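You operate a simulated robot arm through the tools that you are given. There is no shell and no other tool.

The job below is to be done with a simulated robot arm. You get a single attempt, and the scene is never put back.

TASK
Put things in order on the top of the wooden table. At the end: the white filter from the top of the wooden table stands on top of the yellow guide plate; the black upright cable stands where the white guide block stood; the orange clip from the top of the wooden table stands where the white filter stood; the white guide block from the top of the wooden table stands where the orange clip stood; whatever was shut is shut again. Leave all else as you found it, and nothing knocked over.

It is judged by the outcome, as a careful person would: the job done as asked, and still so three seconds after it is handed in. It fails if anything else is knocked over, pushed out of place, dropped, spilled or broken.

THE ROBOT
A 6-joint arm with a two-finger gripper, fixed in place. Base frame: the origin is at the foot of the arm, x ahead of it, y to its left, z up; the work surface is at about z = 0. Lengths are in mm, angles in degrees, forces in N, time in s.
With the tool pointing down near the work surface it reaches from about 240 to 620 mm from the base axis. Its first joint turns from -66.0 to 66.0 degrees. Payload 1.37 kg.
Tool frame: the origin (TCP) lies between the finger pads and is the grasp point; the fingertips stand 22 mm ahead of it; z points along the fingers, y is the line along which they close. Largest opening 92 mm; the body of the gripper starts 65 mm behind the TCP.
Orientation is that of the tool frame in the base frame, as a unit quaternion [w, x, y, z]. With the fingers straight down and closing along the base's y, the tool's x points along the base's -x, its y along +y and its z along -z.

THE INTERFACE
- The arm moves only by the tool move_arm. Its argument "rows" is one flat list of numbers, 6 for each row, row after row: the shift along the tool's x, y, z in mm, then the turn, a rotation vector about the tool's x, y, z in degrees. In form: [dx, dy, dz, ax, ay, az, dx, dy, dz, ax, ay, az, ...]. A call has 1 to 20 rows; each row shifts and turns the commanded pose from where the row before left it, along the tool's axes as they then stand. "grip" is the closure, from 0 (fully open) to 1 (shut), set as the call begins (left out, the last holds). Each row takes 0.2 s and may step no farther than 50 mm and 8.6 degrees from the row before; otherwise, or with a gripper value out of range, the whole call is refused. Where a pose cannot be reached the arm comes as near as it can. A force on the tool above 40 N (or 10 N above the force at the start of the call, whichever is more), or a blocked arm, ends the call early, and 0.2 s more pass. Each finger halts on what it meets, pressing with about 26 N; the grip force reading is that of the motor and also rises with nothing between the fingers. The clock runs only during rows and for 0.2 s after the last one: add rows that do not move to give the fingers time. It gives the time, the measured TCP pose, the force on the tool (base axes), the opening and the grip force at its end, in the units of the frame above (readings bear some noise), with the torque about the TCP (base axes, N m) and any sound that the robot's microphone picked up.
- Cameras (640 x 400 px; columns grow to the right, rows downward): "scene" is fixed at [27.9, -430.5, 597.5]; the picture's right is [0.81, -0.59, 0.00], its down [-0.31, -0.42, -0.85] and it looks along [0.50, 0.69, -0.52] (base axes); focal length 358 px, centre (320, 200). "wrist" rides on the gripper at [71, 19, -102] in the tool frame; the picture's right is [-0.26, 0.97, 0.00], its down [-0.75, -0.20, -0.63] and it looks along [-0.60, -0.16, 0.78] (tool axes); focal length 280 px, centre (320, 200). There is no depth. A picture from a camera that has moved, and an enlarged one, comes with that camera's place and axes in the base frame and with its lens. The place of the scene camera against the robot may be out by one fixed shift of up to 12 mm in any direction.
- camera(camera): a new picture of that camera. No time passes.
- zoom(camera, box): a new picture of the part [left, top, right, bottom] of that camera's present view, enlarged. No time passes.
- hand_in(): hands the job in; it is judged then, once.

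Places have to be worked out from the pictures, the camera data and where the tool is seen. Open the gripper and draw the arm clear of the work before you hand the job in, unless the task says otherwise.

The tools are called after "Call:" by a JSON object that holds its "fn" and its "kwargs". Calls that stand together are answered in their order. move_arm: Moves the arm, as the interface text tells. Its arguments: {"type":"object","properties":{"rows":{"type":"array","items":{"type":"number"}},"grip":{"type":"number"}},"required":["rows"]} The other tools are called the same way: camera (camera) takes a picture; zoom (camera, box) takes an enlarged picture of a part of a camera's view; hand_in () hands the job in.

At the start:

```text
clock: 0.0
eef_pos: [400.4, 170.7, 318.3]
orientation: [0.0, 0.0, 1.0, 0.001]
wrist_force: [-0.6, 0.4, 0.5]
ft_torque: [0.04, 0.01, 0.01]
width: 92.3
grip_force: 0.1
```

scene: 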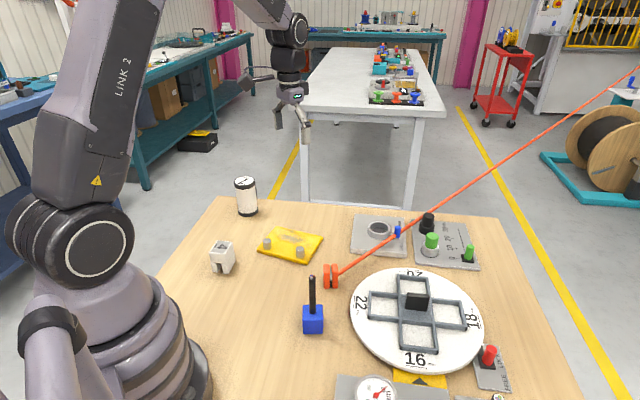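
wrist: 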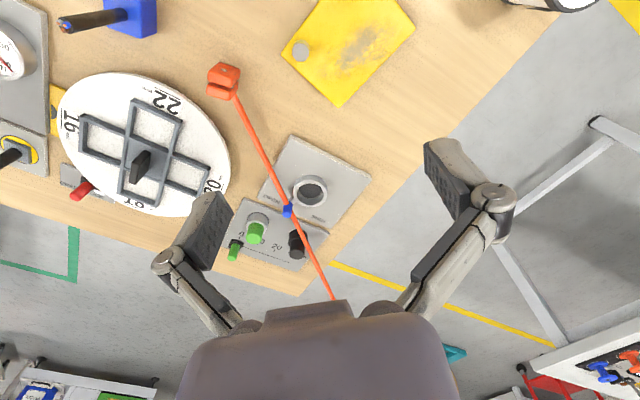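

I'll start by looking closer at the table to identify the objects.

Call:
{"fn": "zoom", "kwargs": {"camera": "scene", "box": [180, 160, 340, 260]}}

Call:
{"fn": "zoom", "kwargs": {"camera": "scene", "box": [260, 240, 420, 340]}}

Call:
{"fn": "zoom", "kwargs": {"camera": "scene", "box": [320, 190, 520, 315]}}

Call:
{"fn": "zoom", "kwargs": {"camera": "scene", "box": [320, 275, 520, 400]}}

Call:
{"fn": "camera", "kwargs": {"camera": "wrist"}}

```text
4.00 times, centred on (260, 210) of scene
camera zoom: at [27.9, -430.5, 597.5], right [0.81, -0.59, 0.0], down [-0.31, -0.42, -0.85], along [0.5, 0.69, -0.52], focal length 1432 px, centre (560, 160)
```

zoom: 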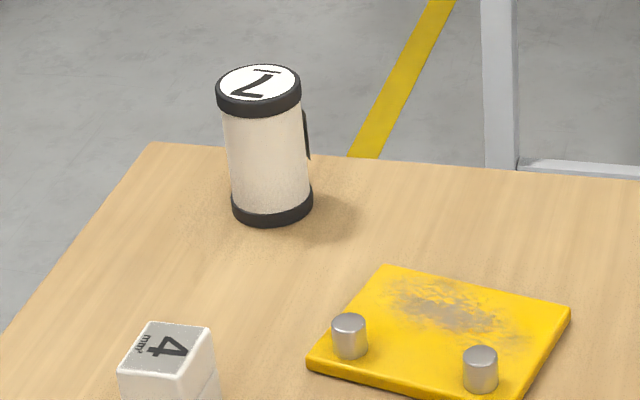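

```text
4.00 times, centred on (340, 290) of scene
camera zoom: at [27.9, -430.5, 597.5], right [0.81, -0.59, 0.0], down [-0.31, -0.42, -0.85], along [0.5, 0.69, -0.52], focal length 1432 px, centre (240, -160)
```

zoom: 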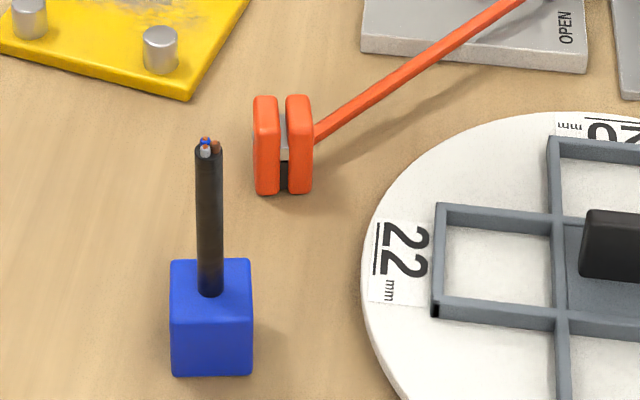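

```text
3.20 times, centred on (420, 252) of scene
camera zoom: at [27.9, -430.5, 597.5], right [0.81, -0.59, 0.0], down [-0.31, -0.42, -0.85], along [0.5, 0.69, -0.52], focal length 1146 px, centre (0, 32)
```

zoom: 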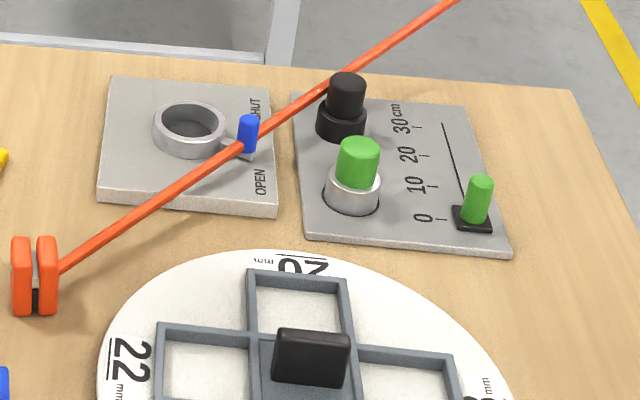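

```text
3.20 times, centred on (420, 338) of scene
camera zoom: at [27.9, -430.5, 597.5], right [0.81, -0.59, 0.0], down [-0.31, -0.42, -0.85], along [0.5, 0.69, -0.52], focal length 1146 px, centre (0, -240)
```

zoom: 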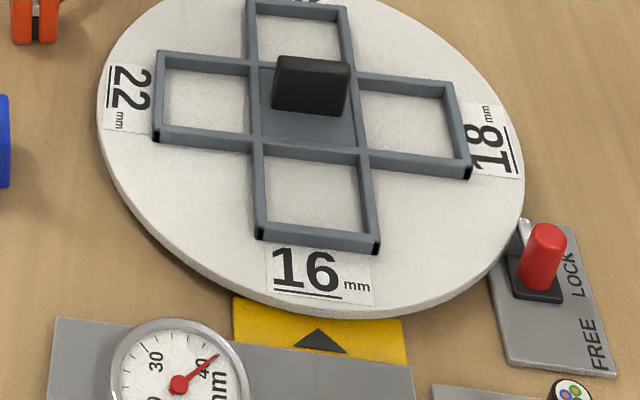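

```text
taken
camera wrist: at [329.8, 189.3, 420.5], right [0.26, 0.97, 0.0], down [0.75, -0.2, 0.63], along [0.6, -0.16, -0.78], focal length 280 px, centre (320, 200)
```

wrist: 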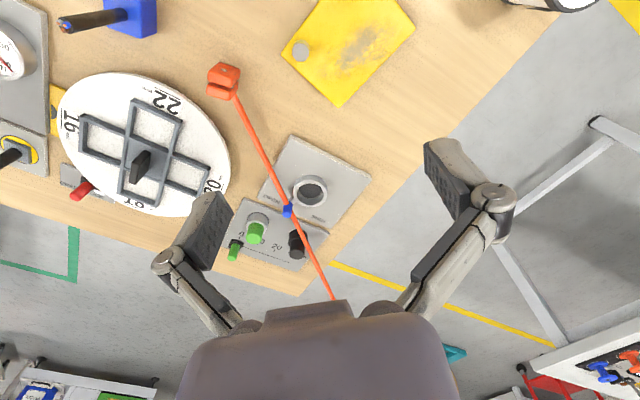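

The clip has an orange cord going off to the far right; I want closer looks at the cord, the block, the plate and the filter before moving.

Call:
{"fn": "zoom", "kwargs": {"camera": "scene", "box": [200, 230, 248, 280]}}

Call:
{"fn": "zoom", "kwargs": {"camera": "scene", "box": [315, 255, 363, 295]}}

Call:
{"fn": "zoom", "kwargs": {"camera": "scene", "box": [480, 40, 640, 200]}}

Call:
{"fn": "zoom", "kwargs": {"camera": "wrist", "box": [180, 40, 360, 310]}}

Call:
{"fn": "zoom", "kwargs": {"camera": "scene", "box": [225, 165, 270, 225]}}

```text
8.00 times, centred on (224, 255) of scene
camera zoom: at [27.9, -430.5, 597.5], right [0.81, -0.59, 0.0], down [-0.31, -0.42, -0.85], along [0.5, 0.69, -0.52], focal length 2864 px, centre (1088, -240)
```

zoom: 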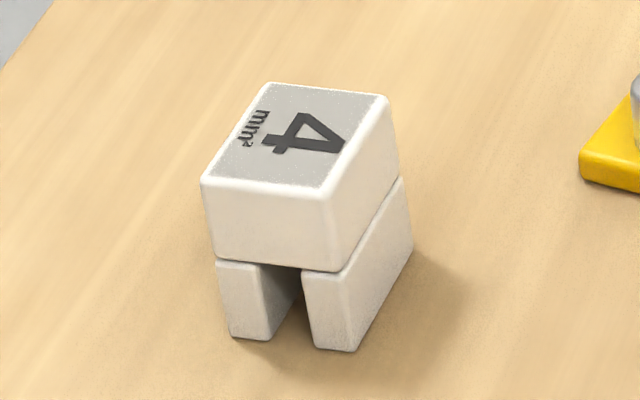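

```text
10.00 times, centred on (339, 275) of scene
camera zoom: at [27.9, -430.5, 597.5], right [0.81, -0.59, 0.0], down [-0.31, -0.42, -0.85], along [0.5, 0.69, -0.52], focal length 3580 px, centre (130, -550)
```

zoom: 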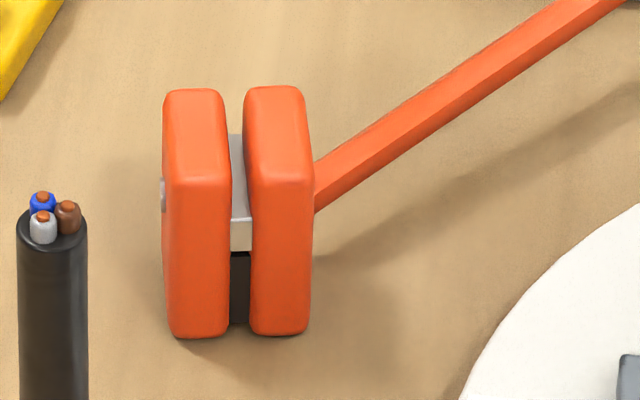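

```text
2.50 times, centred on (560, 120) of scene
camera zoom: at [27.9, -430.5, 597.5], right [0.81, -0.59, 0.0], down [-0.31, -0.42, -0.85], along [0.5, 0.69, -0.52], focal length 895 px, centre (-280, 400)
```

zoom: 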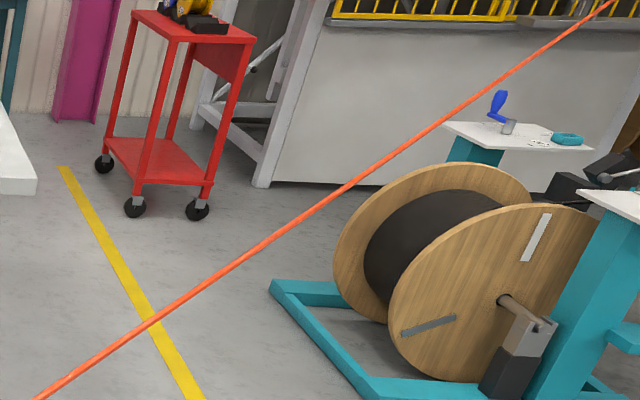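

```text
1.48 times, centred on (270, 175) of wrist
camera zoom: at [329.8, 189.3, 420.5], right [0.26, 0.97, 0.0], down [0.75, -0.2, 0.63], along [0.6, -0.16, -0.78], focal length 415 px, centre (394, 237)
```

zoom: 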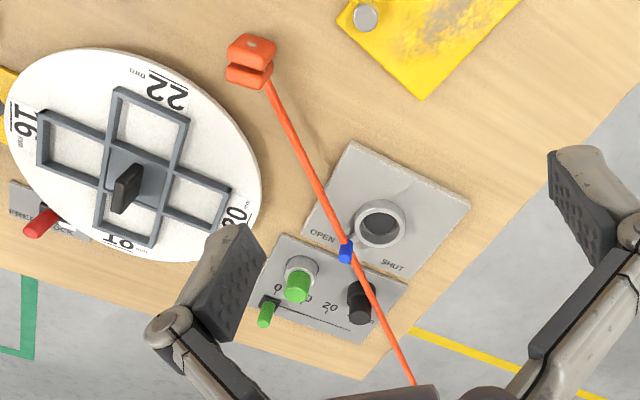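

```text
6.67 times, centred on (248, 195) of scene
camera zoom: at [27.9, -430.5, 597.5], right [0.81, -0.59, 0.0], down [-0.31, -0.42, -0.85], along [0.5, 0.69, -0.52], focal length 2387 px, centre (803, 233)
```

zoom: 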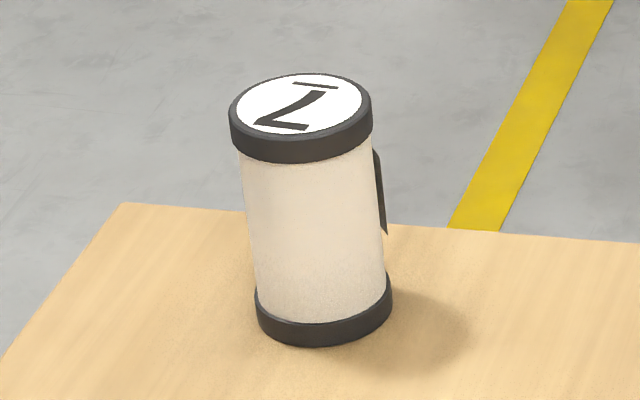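

The block is a white two-legged part ("4 mm²"), the filter a tall cylinder, and the clip has two orange plates with a taut cord attached. I move to a point above the left half of the table to measure the block, plate and filter with the wrist camera.

Call:
{"fn": "move_arm", "kwargs": {"rows": [40, 20, 6, 0, 0, 0, 40, 20, 6, 0, 0, 0, 40, 20, 6, 0, 0, 0, 0, 0, 0, 0, 0, 0], "grip": 0}}

Call:
{"fn": "camera", "kwargs": {"camera": "wrist"}}

Call:
{"fn": "camera", "kwargs": {"camera": "scene"}}

```text
clock: 1.0
eef_pos: [280.4, 229.3, 298.9]
orientation: [0.0, -0.001, 1.0, 0.001]
wrist_force: [0.1, 0.5, -0.2]
ft_torque: [0.01, 0.01, 0.01]
width: 92.3
grip_force: 0.0
```

```text
taken
camera wrist: at [209.7, 248.8, 400.0], right [0.26, 0.97, 0.0], down [0.75, -0.2, 0.63], along [0.6, -0.16, -0.78], focal length 280 px, centre (320, 200)
```

wrist: 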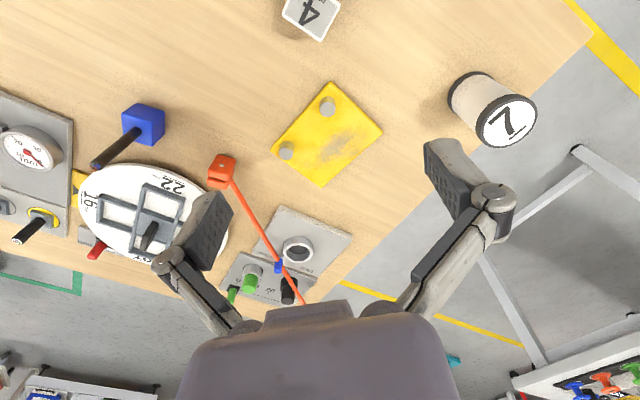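

```text
taken
```

scene: 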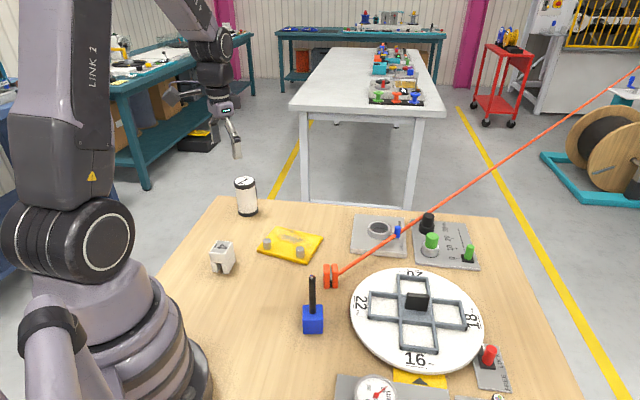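

I'll enlarge the relevant parts of the wrist view to get positions and orientations.

Call:
{"fn": "zoom", "kwargs": {"camera": "wrist", "box": [260, 70, 400, 200]}}

Call:
{"fn": "zoom", "kwargs": {"camera": "wrist", "box": [270, 0, 350, 50]}}

Call:
{"fn": "zoom", "kwargs": {"camera": "wrist", "box": [430, 60, 550, 160]}}

Call:
{"fn": "zoom", "kwargs": {"camera": "wrist", "box": [80, 90, 250, 200]}}

Call:
{"fn": "zoom", "kwargs": {"camera": "wrist", "box": [220, 190, 360, 310]}}

```text
3.08 times, centred on (330, 135) of wrist
camera zoom: at [209.7, 248.8, 400.0], right [0.26, 0.97, 0.0], down [0.75, -0.2, 0.63], along [0.6, -0.16, -0.78], focal length 863 px, centre (289, 400)
```

zoom: 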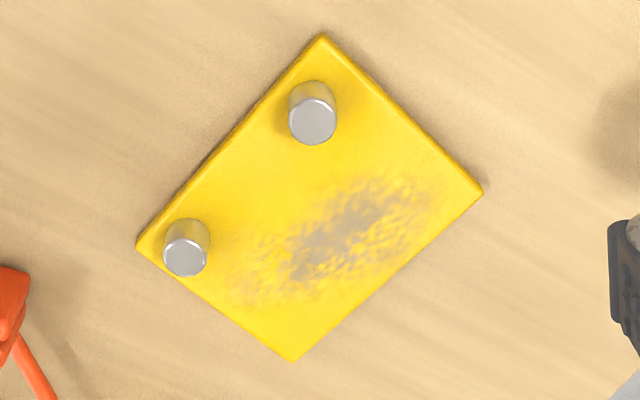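

```text
8.00 times, centred on (310, 25) of wrist
camera zoom: at [209.7, 248.8, 400.0], right [0.26, 0.97, 0.0], down [0.75, -0.2, 0.63], along [0.6, -0.16, -0.78], focal length 2243 px, centre (400, 1600)
```

zoom: 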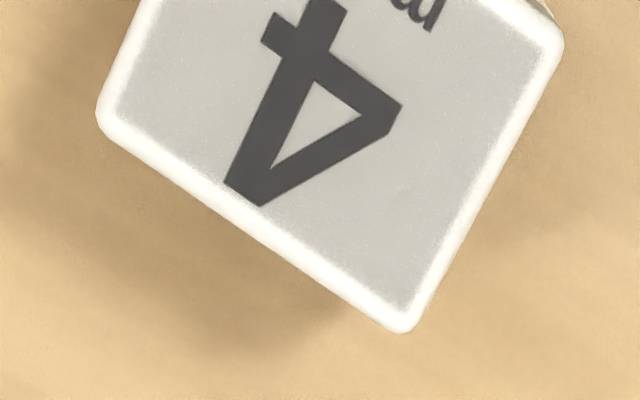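

```text
4.00 times, centred on (490, 110) of wrist
camera zoom: at [209.7, 248.8, 400.0], right [0.26, 0.97, 0.0], down [0.75, -0.2, 0.63], along [0.6, -0.16, -0.78], focal length 1122 px, centre (-360, 560)
```

zoom: 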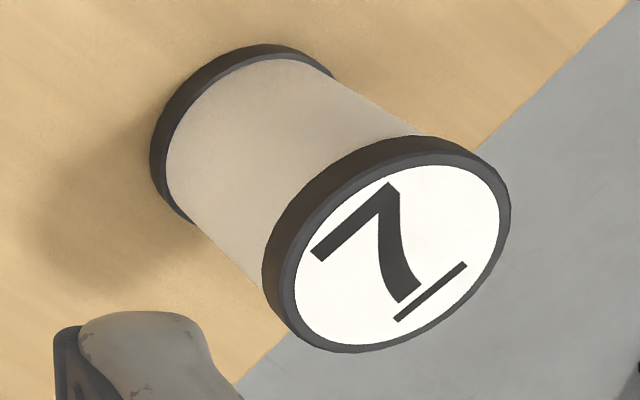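

```text
3.64 times, centred on (165, 145) of wrist
camera zoom: at [209.7, 248.8, 400.0], right [0.26, 0.97, 0.0], down [0.75, -0.2, 0.63], along [0.6, -0.16, -0.78], focal length 1020 px, centre (884, 400)
```

zoom: 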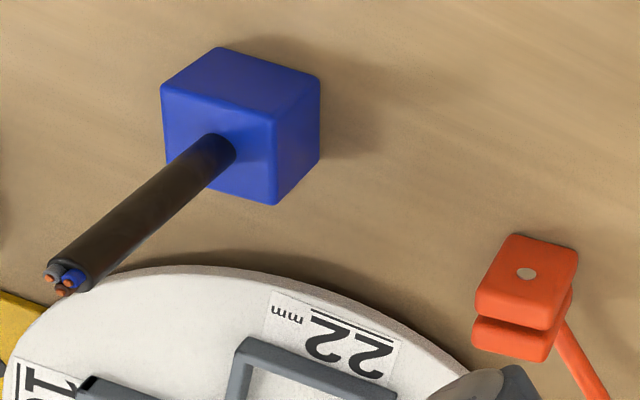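

```text
3.33 times, centred on (290, 250) of wrist
camera zoom: at [209.7, 248.8, 400.0], right [0.26, 0.97, 0.0], down [0.75, -0.2, 0.63], along [0.6, -0.16, -0.78], focal length 935 px, centre (420, 33)
```

zoom: 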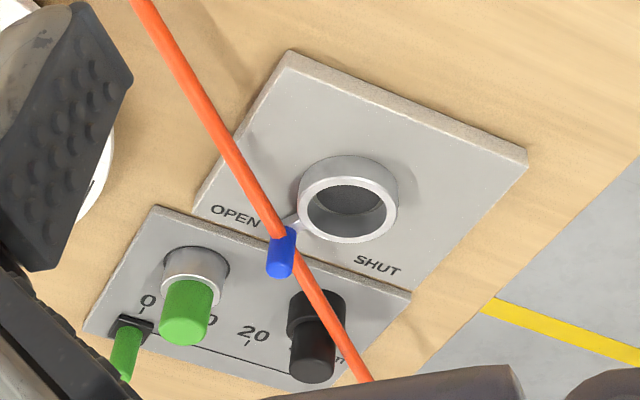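

The wrist view puts the plate at about (404,206), 138×107 mm with two pegs on its near side, the filter at about (387,418) with height ~100, the block at about (234,233) with height ~57, and the cable's 39 mm cube at about (306,-37) with its top at z≈135. Next I look closer at the clip and the cable.

Call:
{"fn": "move_arm", "kwargs": {"rows": [-8, -34, 20, 0, 0, 0, -8, -34, 20, 0, 0, 0, -8, -34, 20, 0, 0, 0, -8, -34, 20, 0, 0, 0, -8, -34, 20, 0, 0, 0, 0, 0, 0, 0, 0, 0]}}

Call:
{"fn": "camera", "kwargs": {"camera": "wrist"}}

Call:
{"fn": "zoom", "kwargs": {"camera": "wrist", "box": [220, 90, 380, 190]}}

Call:
{"fn": "camera", "kwargs": {"camera": "scene"}}

```text
clock: 2.4
eef_pos: [318.5, 62.0, 201.2]
orientation: [0.0, -0.001, 1.0, 0.0]
wrist_force: [-0.7, -0.2, 0.0]
ft_torque: [-0.01, 0.0, 0.0]
width: 92.0
grip_force: 0.2
```

```text
taken
camera wrist: at [248.1, 80.5, 303.6], right [0.26, 0.97, 0.0], down [0.75, -0.2, 0.63], along [0.6, -0.16, -0.78], focal length 280 px, centre (320, 200)
```

wrist: 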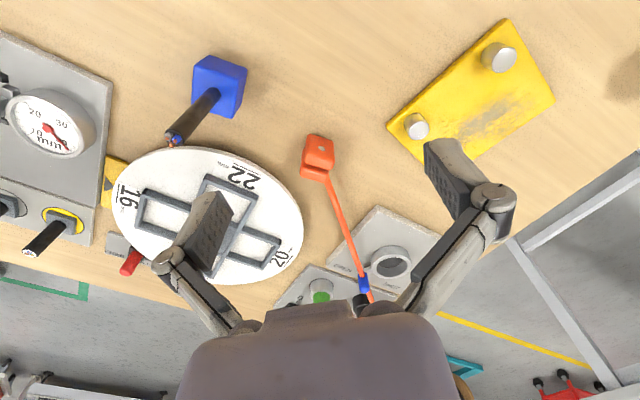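

```text
4.00 times, centred on (300, 140) of wrist
camera zoom: at [248.1, 80.5, 303.6], right [0.26, 0.97, 0.0], down [0.75, -0.2, 0.63], along [0.6, -0.16, -0.78], focal length 1122 px, centre (400, 440)
```

zoom: 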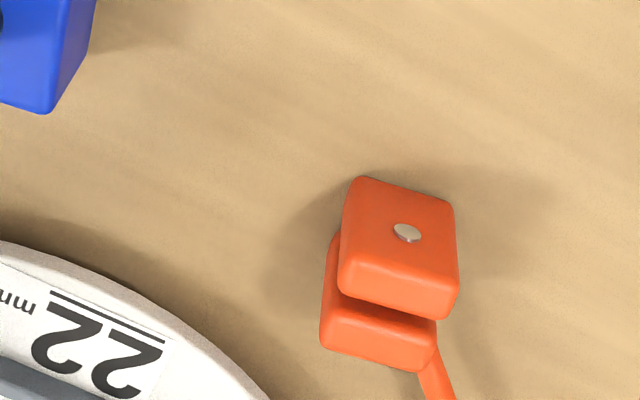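

```text
taken
```

scene: 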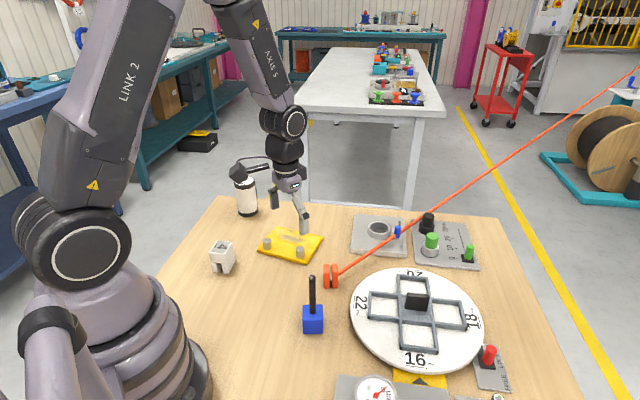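

Clip: about 30×29×46 mm at (405.6,35.7), its plates stacked along -31°, with the cord leaving on the +x side. Now I move at safe height to above the filter (~(387,417)).

Call:
{"fn": "move_arm", "kwargs": {"rows": [-8.5, 40, -6, 0, 0, 0, -8.5, 44, -6, 0, 0, 0, -8.5, 45, -6, 0, 0, 0, -8.5, 45, -6, 0, 0, 0, -8.5, 45, -6, 0, 0, 0, -8.5, 45, -6, 0, 0, 0, -8.5, 45, -6, 0, 0, 0, -9, 46, -6, 0, 0, 0, 0, 0, 0, 0, 0, 0, 0, 0, 0, 0, 0, 0]}}

Call:
{"fn": "camera", "kwargs": {"camera": "wrist"}}

Call:
{"fn": "zoom", "kwargs": {"camera": "scene", "box": [200, 100, 320, 240]}}

```text
clock: 4.6
eef_pos: [387.4, 414.7, 248.7]
orientation: [0.0, 0.0, 1.0, 0.0]
wrist_force: [0.6, 0.6, -0.3]
ft_torque: [-0.03, 0.02, -0.02]
width: 92.0
grip_force: 0.1
```

```text
taken
camera wrist: at [317.3, 433.2, 350.2], right [0.26, 0.97, 0.0], down [0.75, -0.2, 0.62], along [0.6, -0.16, -0.78], focal length 280 px, centre (320, 200)
```

wrist: 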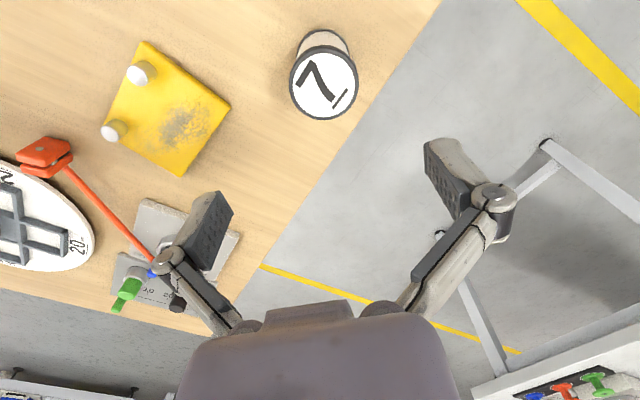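

```text
2.86 times, centred on (260, 170) of scene
camera zoom: at [27.9, -430.5, 597.5], right [0.81, -0.59, 0.0], down [-0.31, -0.42, -0.85], along [0.5, 0.69, -0.52], focal length 1023 px, centre (491, 286)
```

zoom: 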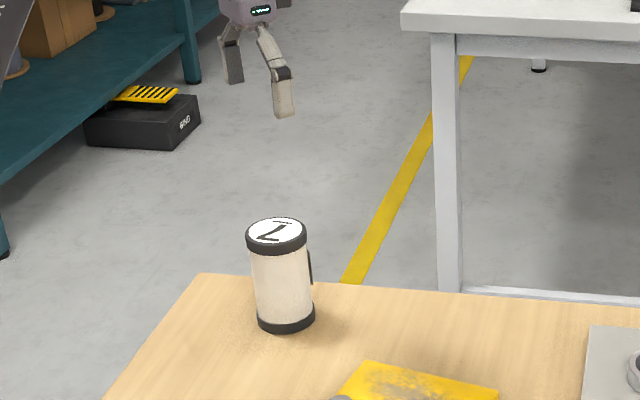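

I'm above the filter; I enlarge the wrist view to refine its centre before descending.

Call:
{"fn": "zoom", "kwargs": {"camera": "wrist", "box": [270, 10, 380, 130]}}

```text
3.33 times, centred on (325, 70) of wrist
camera zoom: at [317.3, 433.2, 350.2], right [0.26, 0.97, 0.0], down [0.75, -0.2, 0.62], along [0.6, -0.16, -0.78], focal length 935 px, centre (303, 633)
```

zoom: 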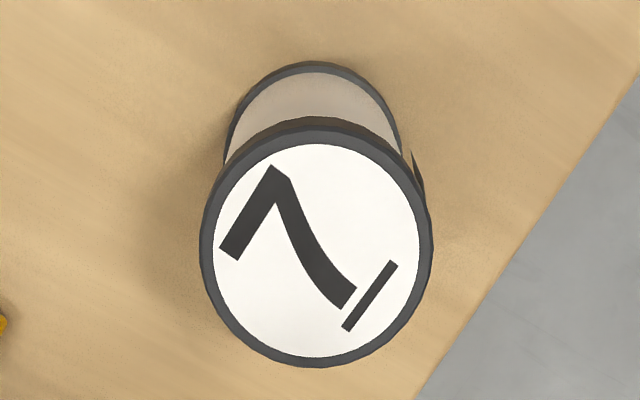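

Refined filter centre ≈ (387.7,417.7), diameter ~63; a black tab shows on its far side (roughly towards +x/+y), so I turn the gripper by 27° to keep the fingers clear of it and come down to just above the filter.

Call:
{"fn": "move_arm", "kwargs": {"rows": [0, 3, 25, 0, 0, -6.75, 0, 0, 30, 0, 0, -6.75, 0, 0, 30, 0, 0, -6.75, 0, 0, 29, 0, 0, -6.75, 0, 0, 0, 0, 0, 0, 0, 0, 0, 0, 0, 0]}}

Call:
{"fn": "camera", "kwargs": {"camera": "wrist"}}

Call:
{"fn": "zoom", "kwargs": {"camera": "scene", "box": [200, 120, 300, 230]}}

```text
clock: 6.0
eef_pos: [387.8, 419.6, 135.2]
orientation: [0.001, -0.234, 0.972, 0.001]
wrist_force: [-0.3, -0.1, 0.0]
ft_torque: [0.01, 0.03, 0.03]
width: 92.2
grip_force: 0.1
```

```text
taken
camera wrist: at [316.6, 404.3, 237.0], right [-0.21, 0.98, 0.0], down [0.76, 0.16, 0.63], along [0.61, 0.13, -0.78], focal length 280 px, centre (320, 200)
```

wrist: 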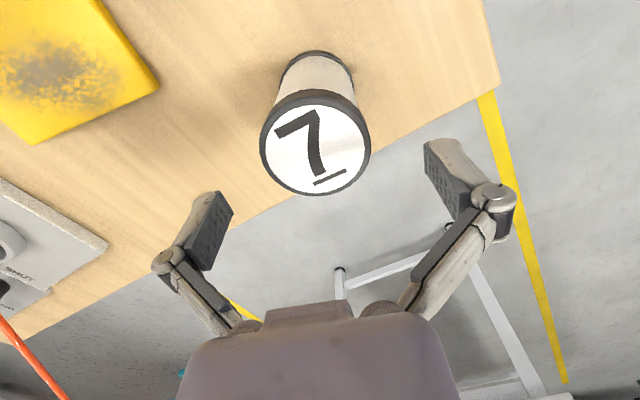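

```text
3.64 times, centred on (250, 175) of scene
camera zoom: at [27.9, -430.5, 597.5], right [0.81, -0.59, 0.0], down [-0.31, -0.42, -0.85], along [0.5, 0.69, -0.52], focal length 1302 px, centre (574, 291)
```

zoom: 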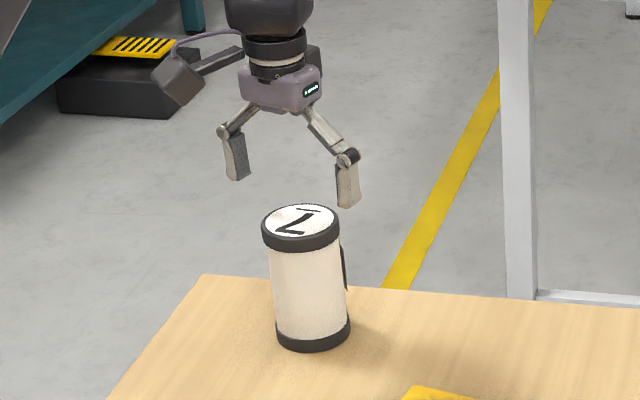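

The gripper is centred over the filter within ~2 mm; I descend to grasp height (z≈60) and then close.

Call:
{"fn": "move_arm", "kwargs": {"rows": [0.5, -2, 20, 0, 0, 0, 0, 0, 20, 0, 0, 0, 0, 0, 18, 0, 0, 0, 0, 0, 17, 0, 0, 0, 0, 0, 0, 0, 0, 0, 0, 0, 0, 0, 0, 0]}}

Call:
{"fn": "camera", "kwargs": {"camera": "wrist"}}

Call:
{"fn": "zoom", "kwargs": {"camera": "scene", "box": [200, 120, 300, 230]}}

```text
clock: 7.4
eef_pos: [388.8, 417.1, 59.5]
orientation: [0.0, -0.233, 0.972, 0.0]
wrist_force: [0.2, -0.7, 0.1]
ft_torque: [0.02, 0.01, -0.01]
width: 91.9
grip_force: 0.0
```

```text
taken
camera wrist: at [317.7, 401.8, 161.8], right [-0.21, 0.98, 0.0], down [0.76, 0.16, 0.63], along [0.61, 0.13, -0.78], focal length 280 px, centre (320, 200)
```

wrist: 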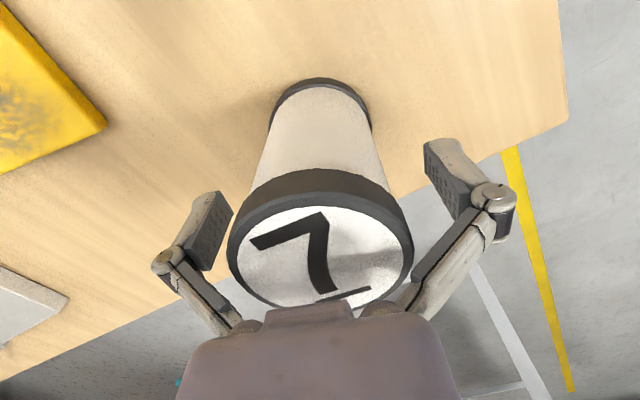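

```text
3.64 times, centred on (250, 175) of scene
camera zoom: at [27.9, -430.5, 597.5], right [0.81, -0.59, 0.0], down [-0.31, -0.42, -0.85], along [0.5, 0.69, -0.52], focal length 1302 px, centre (574, 291)
```

zoom: 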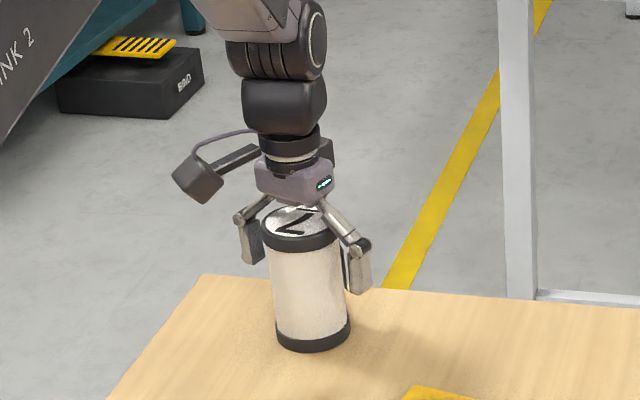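

The fingers straddle the filter with clearance on both sides; closing now.

Call:
{"fn": "move_arm", "kwargs": {"rows": [0, 0, 0, 0, 0, 0, 0, 0, 0, 0, 0, 0, 0, 0, 0, 0, 0, 0, 0, 0, 0, 0, 0, 0, 0, 0, 0, 0, 0, 0], "grip": 1}}

Call:
{"fn": "camera", "kwargs": {"camera": "wrist"}}

```text
clock: 8.6
eef_pos: [389.9, 417.8, 62.8]
orientation: [0.001, -0.233, 0.972, 0.001]
wrist_force: [-4.1, -3.9, 28.4]
ft_torque: [-0.12, 0.09, 0.0]
width: 71.3
grip_force: 25.9
```

```text
taken
camera wrist: at [318.1, 402.3, 163.5], right [-0.21, 0.98, 0.0], down [0.76, 0.16, 0.63], along [0.61, 0.13, -0.78], focal length 280 px, centre (320, 200)
```

wrist: 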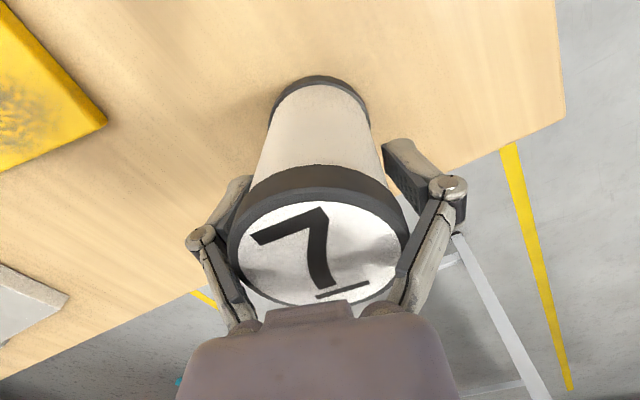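

Closing stopped at 71 mm with 28 N upward: the slanted finger links are bearing on the filter's top rim, so I was too low. I open and rise so the filter's top sits only ~18 mm above the TCP.

Call:
{"fn": "move_arm", "kwargs": {"rows": [0, 0, -4, 0, 0, 0, 0, 0, -4, 0, 0, 0, 0, 0, -5, 0, 0, 0, 0, 0, -5, 0, 0, 0, 0, 0, -5, 0, 0, 0, 0, 0, 0, 0, 0, 0, 0, 0, 0, 0, 0, 0], "grip": 0}}

Call:
{"fn": "camera", "kwargs": {"camera": "wrist"}}

Call:
{"fn": "zoom", "kwargs": {"camera": "scene", "box": [200, 120, 300, 230]}}

```text
clock: 10.2
eef_pos: [388.7, 417.3, 82.7]
orientation: [0.0, -0.233, 0.972, 0.0]
wrist_force: [-0.1, 0.3, -0.5]
ft_torque: [0.01, 0.01, 0.02]
width: 92.2
grip_force: 0.1
```

```text
taken
camera wrist: at [317.2, 401.3, 184.9], right [-0.21, 0.98, 0.0], down [0.76, 0.16, 0.63], along [0.61, 0.13, -0.78], focal length 280 px, centre (320, 200)
```

wrist: 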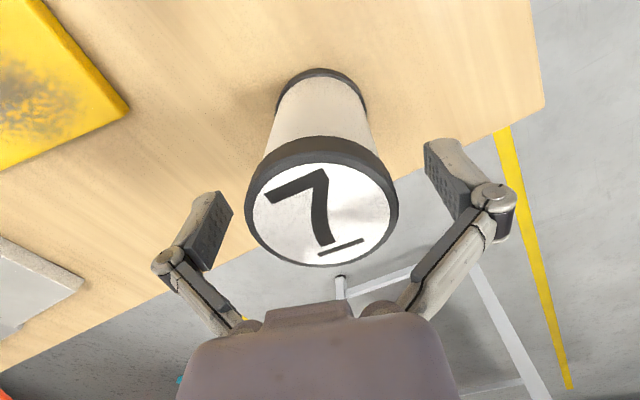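

```text
3.64 times, centred on (250, 175) of scene
camera zoom: at [27.9, -430.5, 597.5], right [0.81, -0.59, 0.0], down [-0.31, -0.42, -0.85], along [0.5, 0.69, -0.52], focal length 1302 px, centre (574, 291)
```

zoom: 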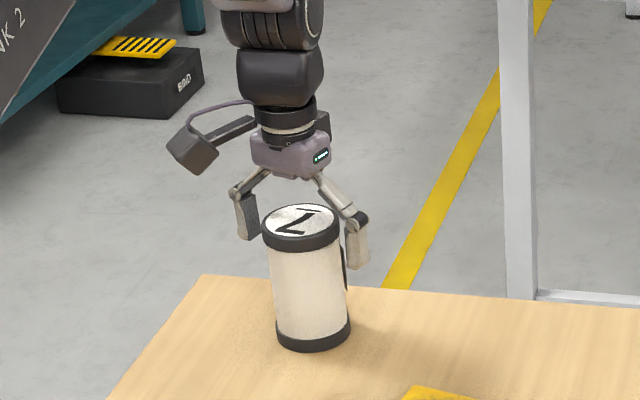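

The filter is still in place. TCP is now z≈82; I close again.

Call:
{"fn": "move_arm", "kwargs": {"rows": [0, 0, 0, 0, 0, 0, 0, 0, 0, 0, 0, 0, 0, 0, 0, 0, 0, 0, 0, 0, 0, 0, 0, 0, 0, 0, 0, 0, 0, 0], "grip": 1}}

Call:
{"fn": "camera", "kwargs": {"camera": "wrist"}}

Call:
{"fn": "zoom", "kwargs": {"camera": "scene", "box": [200, 120, 300, 230]}}

```text
clock: 11.4
eef_pos: [389.4, 417.2, 83.6]
orientation: [0.001, -0.233, 0.972, 0.001]
wrist_force: [-0.7, -1.9, 7.9]
ft_torque: [-0.08, 0.07, 0.0]
width: 59.4
grip_force: 26.4
```

```text
taken
camera wrist: at [317.4, 401.4, 185.3], right [-0.21, 0.98, 0.0], down [0.76, 0.16, 0.63], along [0.61, 0.13, -0.78], focal length 280 px, centre (320, 200)
```

wrist: 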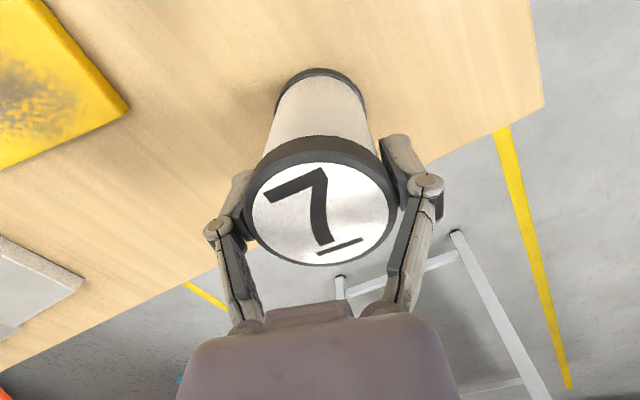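

```text
3.64 times, centred on (250, 175) of scene
camera zoom: at [27.8, -430.5, 597.5], right [0.81, -0.59, 0.0], down [-0.31, -0.42, -0.85], along [0.5, 0.69, -0.52], focal length 1302 px, centre (574, 291)
```

zoom: 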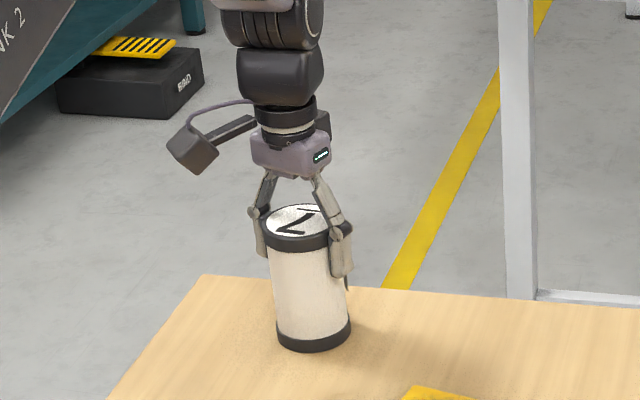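

Gripped at 59 mm. I lift slowly a little to check the hold.

Call:
{"fn": "move_arm", "kwargs": {"rows": [0, 0, -5, 0, 0, 0, 0, 0, -8, 0, 0, 0, 0, 0, -12, 0, 0, 0, 0, 0, 0, 0, 0, 0], "grip": 1}}

Call:
{"fn": "zoom", "kwargs": {"camera": "scene", "box": [200, 120, 300, 230]}}

Call:
{"fn": "camera", "kwargs": {"camera": "wrist"}}

```text
clock: 12.4
eef_pos: [388.5, 416.5, 107.3]
orientation: [0.0, -0.234, 0.972, 0.0]
wrist_force: [-1.6, -1.2, 2.8]
ft_torque: [0.09, 0.09, 0.01]
width: 59.1
grip_force: 25.5
```

```text
3.64 times, centred on (250, 175) of scene
camera zoom: at [27.8, -430.5, 597.5], right [0.81, -0.59, 0.0], down [-0.31, -0.42, -0.85], along [0.5, 0.69, -0.52], focal length 1302 px, centre (574, 291)
```

zoom: 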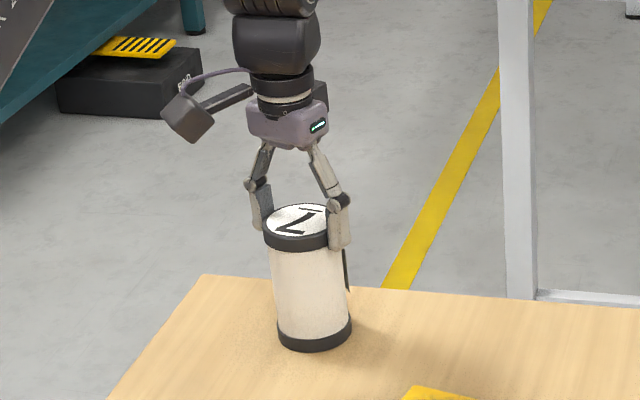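

```text
taken
camera wrist: at [317.7, 401.4, 209.4], right [-0.21, 0.98, 0.0], down [0.76, 0.16, 0.63], along [0.61, 0.13, -0.78], focal length 280 px, centre (320, 200)
```

wrist: 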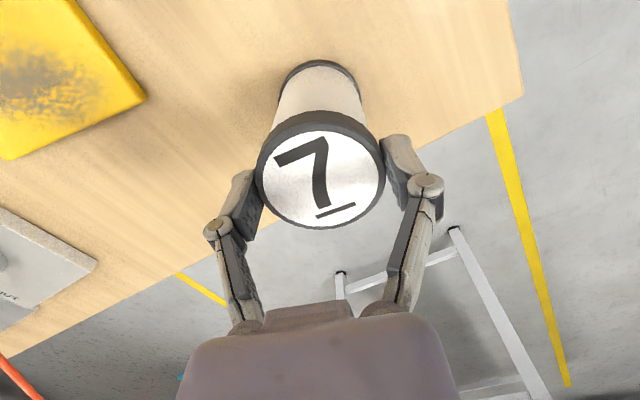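

The fingers slid up the rim and the filter stayed on the table. Before trying again I make a 2 mm lift and read the force, to learn whether it is heavy or slippery.

Call:
{"fn": "move_arm", "kwargs": {"rows": [0, 0, -2, 0, 0, 0]}}

Call:
{"fn": "zoom", "kwargs": {"camera": "wrist", "box": [190, 40, 460, 320]}}

```text
clock: 12.8
eef_pos: [390.4, 415.9, 109.8]
orientation: [-0.001, -0.232, 0.973, 0.0]
wrist_force: [-0.6, -0.4, -0.9]
ft_torque: [0.01, -0.02, 0.01]
width: 59.4
grip_force: 25.6
```

```text
1.43 times, centred on (325, 180) of wrist
camera zoom: at [317.7, 400.9, 211.0], right [-0.21, 0.98, 0.0], down [0.76, 0.16, 0.62], along [0.61, 0.13, -0.78], focal length 401 px, centre (313, 229)
```

zoom: 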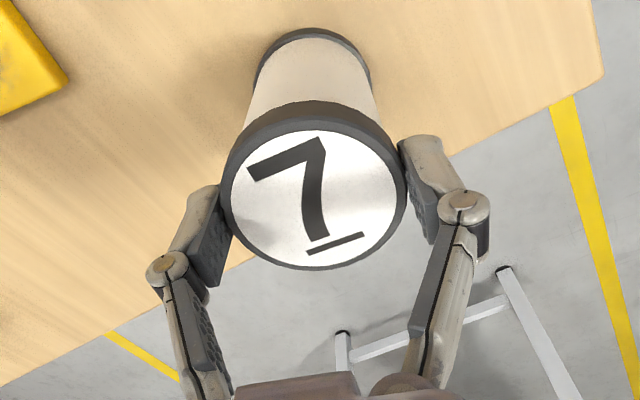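

The reading is near zero, so contact at the fingertip ends is poor. I open, lower so the upper black rim is centred on the pads (TCP z≈93), and close again.

Call:
{"fn": "move_arm", "kwargs": {"rows": [0, 0, 0, 0, 0, 0, 0, 0, 0, 0, 0, 0, 0, 0, 8, 0, 0, 0, 0, 0, 9, 0, 0, 0, 0, 0, 0, 0, 0, 0, 0, 0, 0, 0, 0, 0], "grip": 0}}

Call:
{"fn": "zoom", "kwargs": {"camera": "wrist", "box": [190, 40, 460, 320]}}

Call:
{"fn": "zoom", "kwargs": {"camera": "scene", "box": [210, 150, 290, 230]}}

```text
clock: 14.2
eef_pos: [388.8, 415.7, 92.1]
orientation: [-0.001, -0.234, 0.972, 0.001]
wrist_force: [-0.3, -0.7, 0.5]
ft_torque: [0.02, 0.01, 0.02]
width: 92.1
grip_force: 0.1
```

```text
1.43 times, centred on (325, 180) of wrist
camera zoom: at [317.7, 401.2, 194.7], right [-0.21, 0.98, 0.0], down [0.76, 0.16, 0.63], along [0.61, 0.13, -0.78], focal length 401 px, centre (313, 229)
```

zoom: 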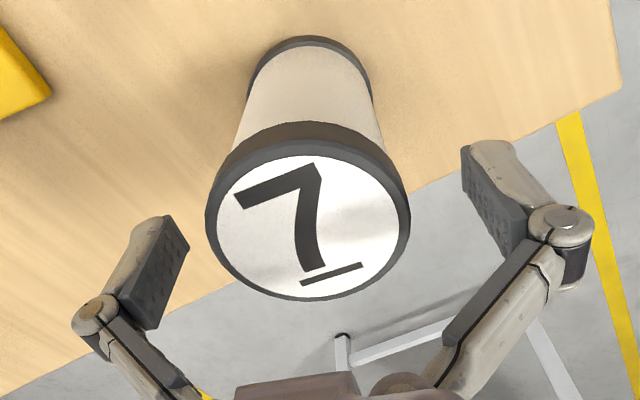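

```text
5.00 times, centred on (250, 190) of scene
camera zoom: at [27.9, -430.5, 597.5], right [0.81, -0.59, 0.0], down [-0.31, -0.42, -0.85], along [0.5, 0.69, -0.52], focal length 1790 px, centre (670, 250)
```

zoom: 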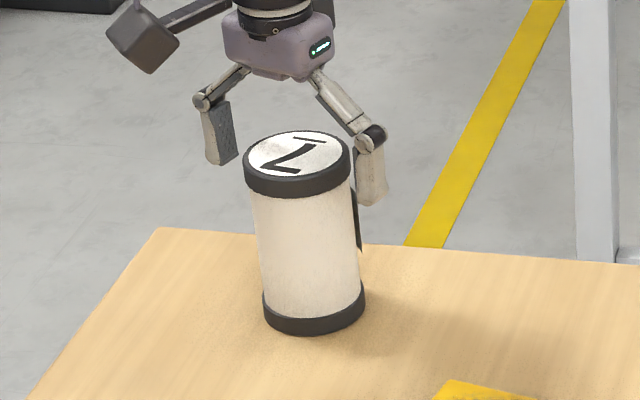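

The filter sits centred between the pads; I close and make a slow small lift.

Call:
{"fn": "move_arm", "kwargs": {"rows": [0, 0, 0, 0, 0, 0, 0, 0, 0, 0, 0, 0, 0, 0, 0, 0, 0, 0, 0, 0, 0, 0, 0, 0, 0, 0, 0, 0, 0, 0], "grip": 1}}

Call:
{"fn": "move_arm", "kwargs": {"rows": [0, 0, -1, 0, 0, 0, 0, 0, -1, 0, 0, 0]}}

Call:
{"fn": "zoom", "kwargs": {"camera": "scene", "box": [210, 150, 290, 230]}}

```text
clock: 15.4
eef_pos: [389.0, 415.2, 93.4]
orientation: [0.0, -0.234, 0.972, 0.0]
wrist_force: [-0.1, -2.5, 5.7]
ft_torque: [-0.09, 0.13, 0.01]
width: 59.0
grip_force: 25.7
```

```text
clock: 16.0
eef_pos: [390.0, 415.8, 94.1]
orientation: [-0.001, -0.234, 0.972, 0.0]
wrist_force: [-0.5, -0.4, -0.1]
ft_torque: [0.02, 0.01, 0.02]
width: 59.0
grip_force: 26.3
```

```text
5.00 times, centred on (250, 190) of scene
camera zoom: at [27.9, -430.5, 597.5], right [0.81, -0.59, 0.0], down [-0.31, -0.42, -0.85], along [0.5, 0.69, -0.52], focal length 1790 px, centre (670, 250)
```

zoom: 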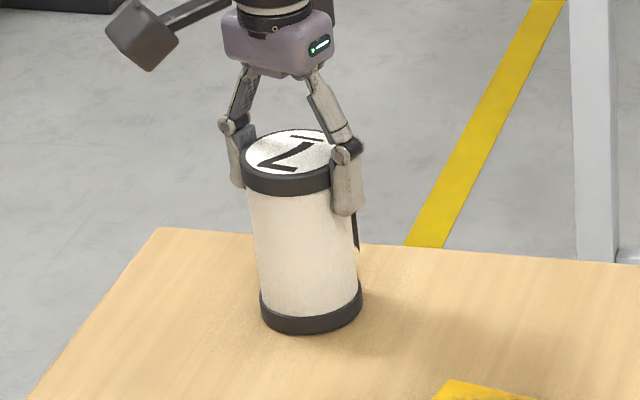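

The preload went away after 2 mm; I continue lifting in small steps and watch whether the filter's weight appears.

Call:
{"fn": "move_arm", "kwargs": {"rows": [0, 0, -1, 0, 0, 0, 0, 0, -1, 0, 0, 0]}}

Call:
{"fn": "move_arm", "kwargs": {"rows": [0, 0, -1, 0, 0, 0, 0, 0, -1, 0, 0, 0]}}

Call:
{"fn": "zoom", "kwargs": {"camera": "scene", "box": [210, 150, 290, 230]}}

```text
clock: 16.6
eef_pos: [389.7, 417.4, 96.0]
orientation: [0.001, -0.233, 0.972, 0.0]
wrist_force: [0.6, 0.6, -0.8]
ft_torque: [0.02, -0.02, 0.0]
width: 59.1
grip_force: 25.5
```

```text
clock: 17.2
eef_pos: [389.2, 416.1, 99.5]
orientation: [0.0, -0.233, 0.972, 0.0]
wrist_force: [-0.4, 0.6, -1.5]
ft_torque: [0.01, 0.04, 0.01]
width: 59.0
grip_force: 25.9
```

```text
5.00 times, centred on (250, 190) of scene
camera zoom: at [27.9, -430.5, 597.5], right [0.81, -0.59, 0.0], down [-0.31, -0.42, -0.85], along [0.5, 0.69, -0.52], focal length 1790 px, centre (670, 250)
```

zoom: 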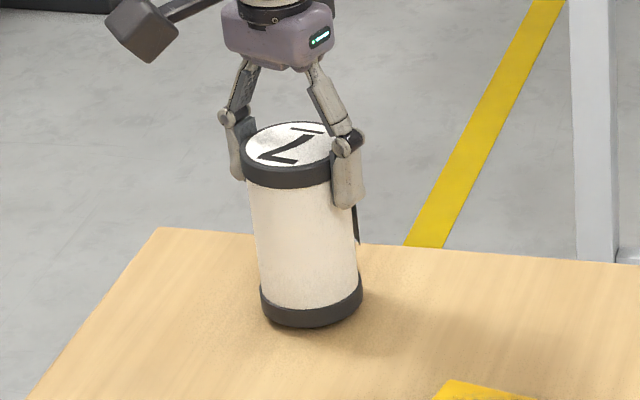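

The filter is now rising with the gripper (about 1–1.5 N). I continue up gently.

Call:
{"fn": "move_arm", "kwargs": {"rows": [0, 0, -3, 0, 0, 0, 0, 0, -4, 0, 0, 0, 0, 0, -6, 0, 0, 0, 0, 0, -8, 0, 0, 0, 0, 0, -10, 0, 0, 0, 0, 0, -12, 0, 0, 0, 0, 0, 0, 0, 0, 0]}}

Call:
{"fn": "zoom", "kwargs": {"camera": "scene", "box": [190, 110, 310, 230]}}

Call:
{"fn": "camera", "kwargs": {"camera": "wrist"}}

```text
clock: 18.8
eef_pos: [387.9, 417.5, 140.8]
orientation: [0.0, -0.234, 0.972, 0.0]
wrist_force: [0.1, 0.9, -1.4]
ft_torque: [-0.06, -0.01, -0.02]
width: 59.3
grip_force: 26.0
```

```text
3.33 times, centred on (250, 170) of scene
camera zoom: at [27.9, -430.5, 597.5], right [0.81, -0.59, 0.0], down [-0.31, -0.42, -0.85], along [0.5, 0.69, -0.52], focal length 1193 px, centre (553, 300)
```

zoom: 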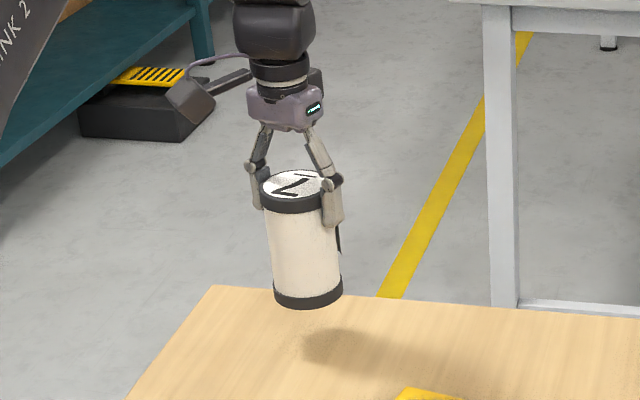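

```text
taken
camera wrist: at [317.3, 401.5, 243.3], right [-0.21, 0.98, 0.0], down [0.76, 0.16, 0.63], along [0.61, 0.13, -0.78], focal length 280 px, centre (320, 200)
```

wrist: 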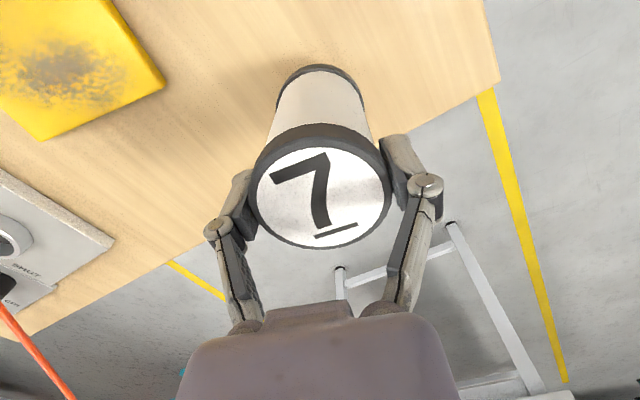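

It hangs upright. I carry it at moderate speed to above the plate's free area, around (410,209), at z≈170.

Call:
{"fn": "move_arm", "kwargs": {"rows": [3, -8, -3, 0, 0, 0, 6, -16, -4, 0, 0, 0, 8, -21, -4, 0, 0, 0, 8, -21, -4, 0, 0, 0, 8, -21, -4, 0, 0, 0, 8, -21.5, -4, 0, 0, 0, 8, -21.5, -4, 0, 0, 0, 8, -21.5, -3, 0, 0, 0, 8, -21, 0, 0, 0, 0, 6, -16, 0, 0, 0, 0, 3, -7, 0, 0, 0, 0, 0, 0, 0, 0, 0, 0, 0, 0, 0, 0, 0, 0]}}

Call:
{"fn": "camera", "kwargs": {"camera": "wrist"}}

Call:
{"fn": "zoom", "kwargs": {"camera": "scene", "box": [200, 130, 360, 280]}}

```text
clock: 21.6
eef_pos: [413.2, 209.9, 171.5]
orientation: [-0.001, -0.233, 0.972, 0.0]
wrist_force: [0.0, 0.7, -1.1]
ft_torque: [0.01, 0.0, 0.0]
width: 59.1
grip_force: 26.3
```

```text
taken
camera wrist: at [340.6, 194.0, 273.6], right [-0.21, 0.98, 0.0], down [0.76, 0.16, 0.63], along [0.61, 0.13, -0.78], focal length 280 px, centre (320, 200)
```

wrist: 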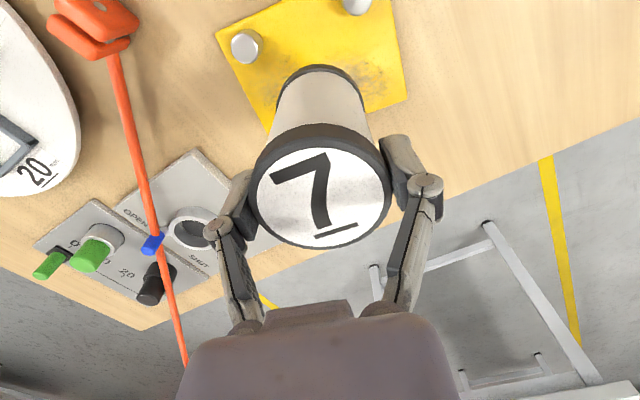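

```text
2.67 times, centred on (280, 205) of scene
camera zoom: at [27.9, -430.5, 597.5], right [0.81, -0.59, 0.0], down [-0.31, -0.42, -0.85], along [0.5, 0.69, -0.52], focal length 955 px, centre (427, 187)
```

zoom: 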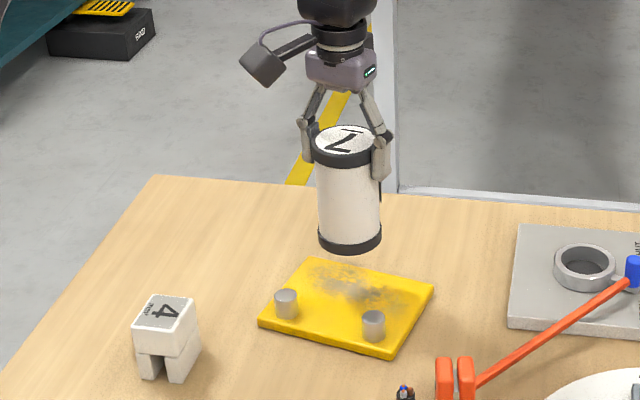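

The filter is above the clear part of the plate, behind the pegs. I lower it to a little above the plate.

Call:
{"fn": "move_arm", "kwargs": {"rows": [0, 0, 10, 0, 0, 0, 0, 0, 14, 0, 0, 0, 0, 0, 14, 0, 0, 0, 0, 0, 10, 0, 0, 0, 0, 0, 6, 0, 0, 0, 0, 0, 0, 0, 0, 0]}}

Call:
{"fn": "zoom", "kwargs": {"camera": "scene", "box": [230, 160, 350, 280]}}

Call:
{"fn": "camera", "kwargs": {"camera": "wrist"}}

```text
clock: 23.0
eef_pos: [412.7, 209.0, 117.4]
orientation: [0.001, -0.234, 0.972, 0.0]
wrist_force: [0.2, -0.1, -1.5]
ft_torque: [0.0, 0.0, 0.0]
width: 59.1
grip_force: 26.1
```

```text
3.33 times, centred on (290, 220) of scene
camera zoom: at [27.9, -430.5, 597.5], right [0.81, -0.59, 0.0], down [-0.31, -0.42, -0.85], along [0.5, 0.69, -0.52], focal length 1193 px, centre (420, 133)
```

zoom: 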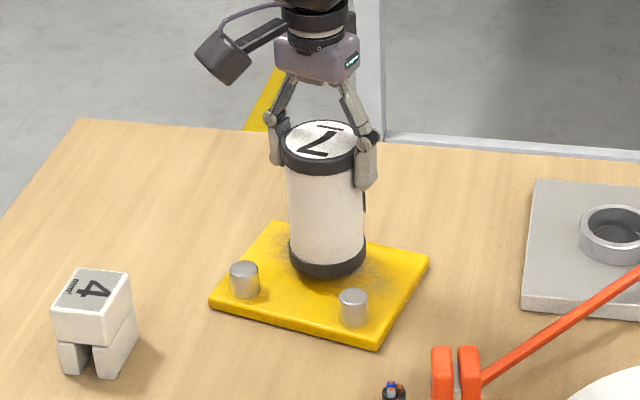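

```text
taken
camera wrist: at [340.9, 193.8, 219.8], right [-0.21, 0.98, 0.0], down [0.76, 0.16, 0.63], along [0.61, 0.13, -0.78], focal length 280 px, centre (320, 200)
```

wrist: 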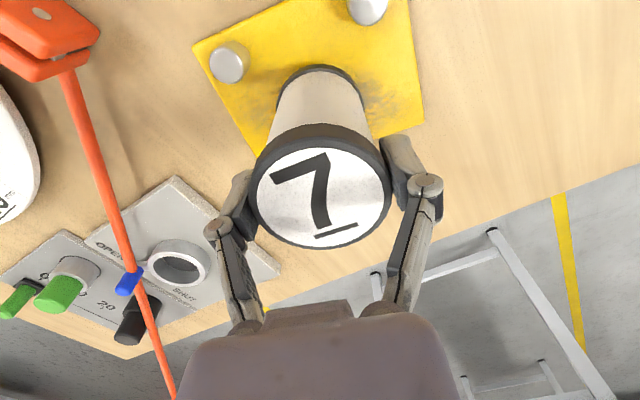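

Centred on the plate behind the pegs. I lower further in small steps, watching for contact.

Call:
{"fn": "move_arm", "kwargs": {"rows": [0, 0, 4, 0, 0, 0, 0, 0, 4, 0, 0, 0, 0, 0, 0, 0, 0, 0]}}

Call:
{"fn": "move_arm", "kwargs": {"rows": [0, 0, 1.5, 0, 0, 0, 0, 0, 1, 0, 0, 0]}}

Call:
{"fn": "zoom", "kwargs": {"camera": "scene", "box": [250, 180, 330, 260]}}

```text
clock: 23.8
eef_pos: [410.5, 209.2, 109.8]
orientation: [0.0, -0.234, 0.972, -0.001]
wrist_force: [-0.5, 0.5, -1.7]
ft_torque: [-0.02, 0.01, -0.01]
width: 59.1
grip_force: 25.6
```

```text
clock: 24.4
eef_pos: [411.8, 208.9, 107.3]
orientation: [0.0, -0.234, 0.972, 0.0]
wrist_force: [0.1, 0.3, -1.5]
ft_torque: [-0.03, -0.02, -0.02]
width: 58.7
grip_force: 26.0
```

```text
5.00 times, centred on (290, 220) of scene
camera zoom: at [27.9, -430.5, 597.5], right [0.81, -0.59, 0.0], down [-0.31, -0.42, -0.85], along [0.5, 0.69, -0.52], focal length 1790 px, centre (470, 100)
```

zoom: 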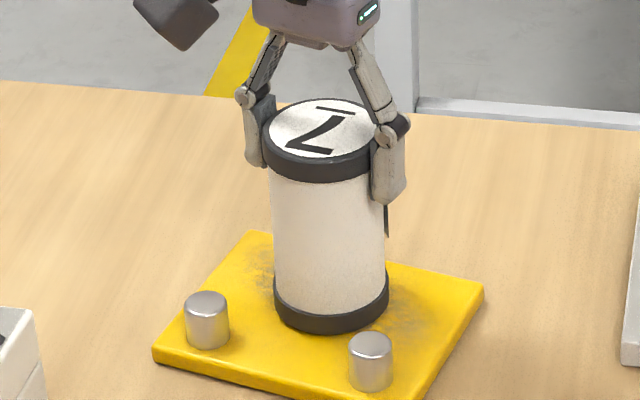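

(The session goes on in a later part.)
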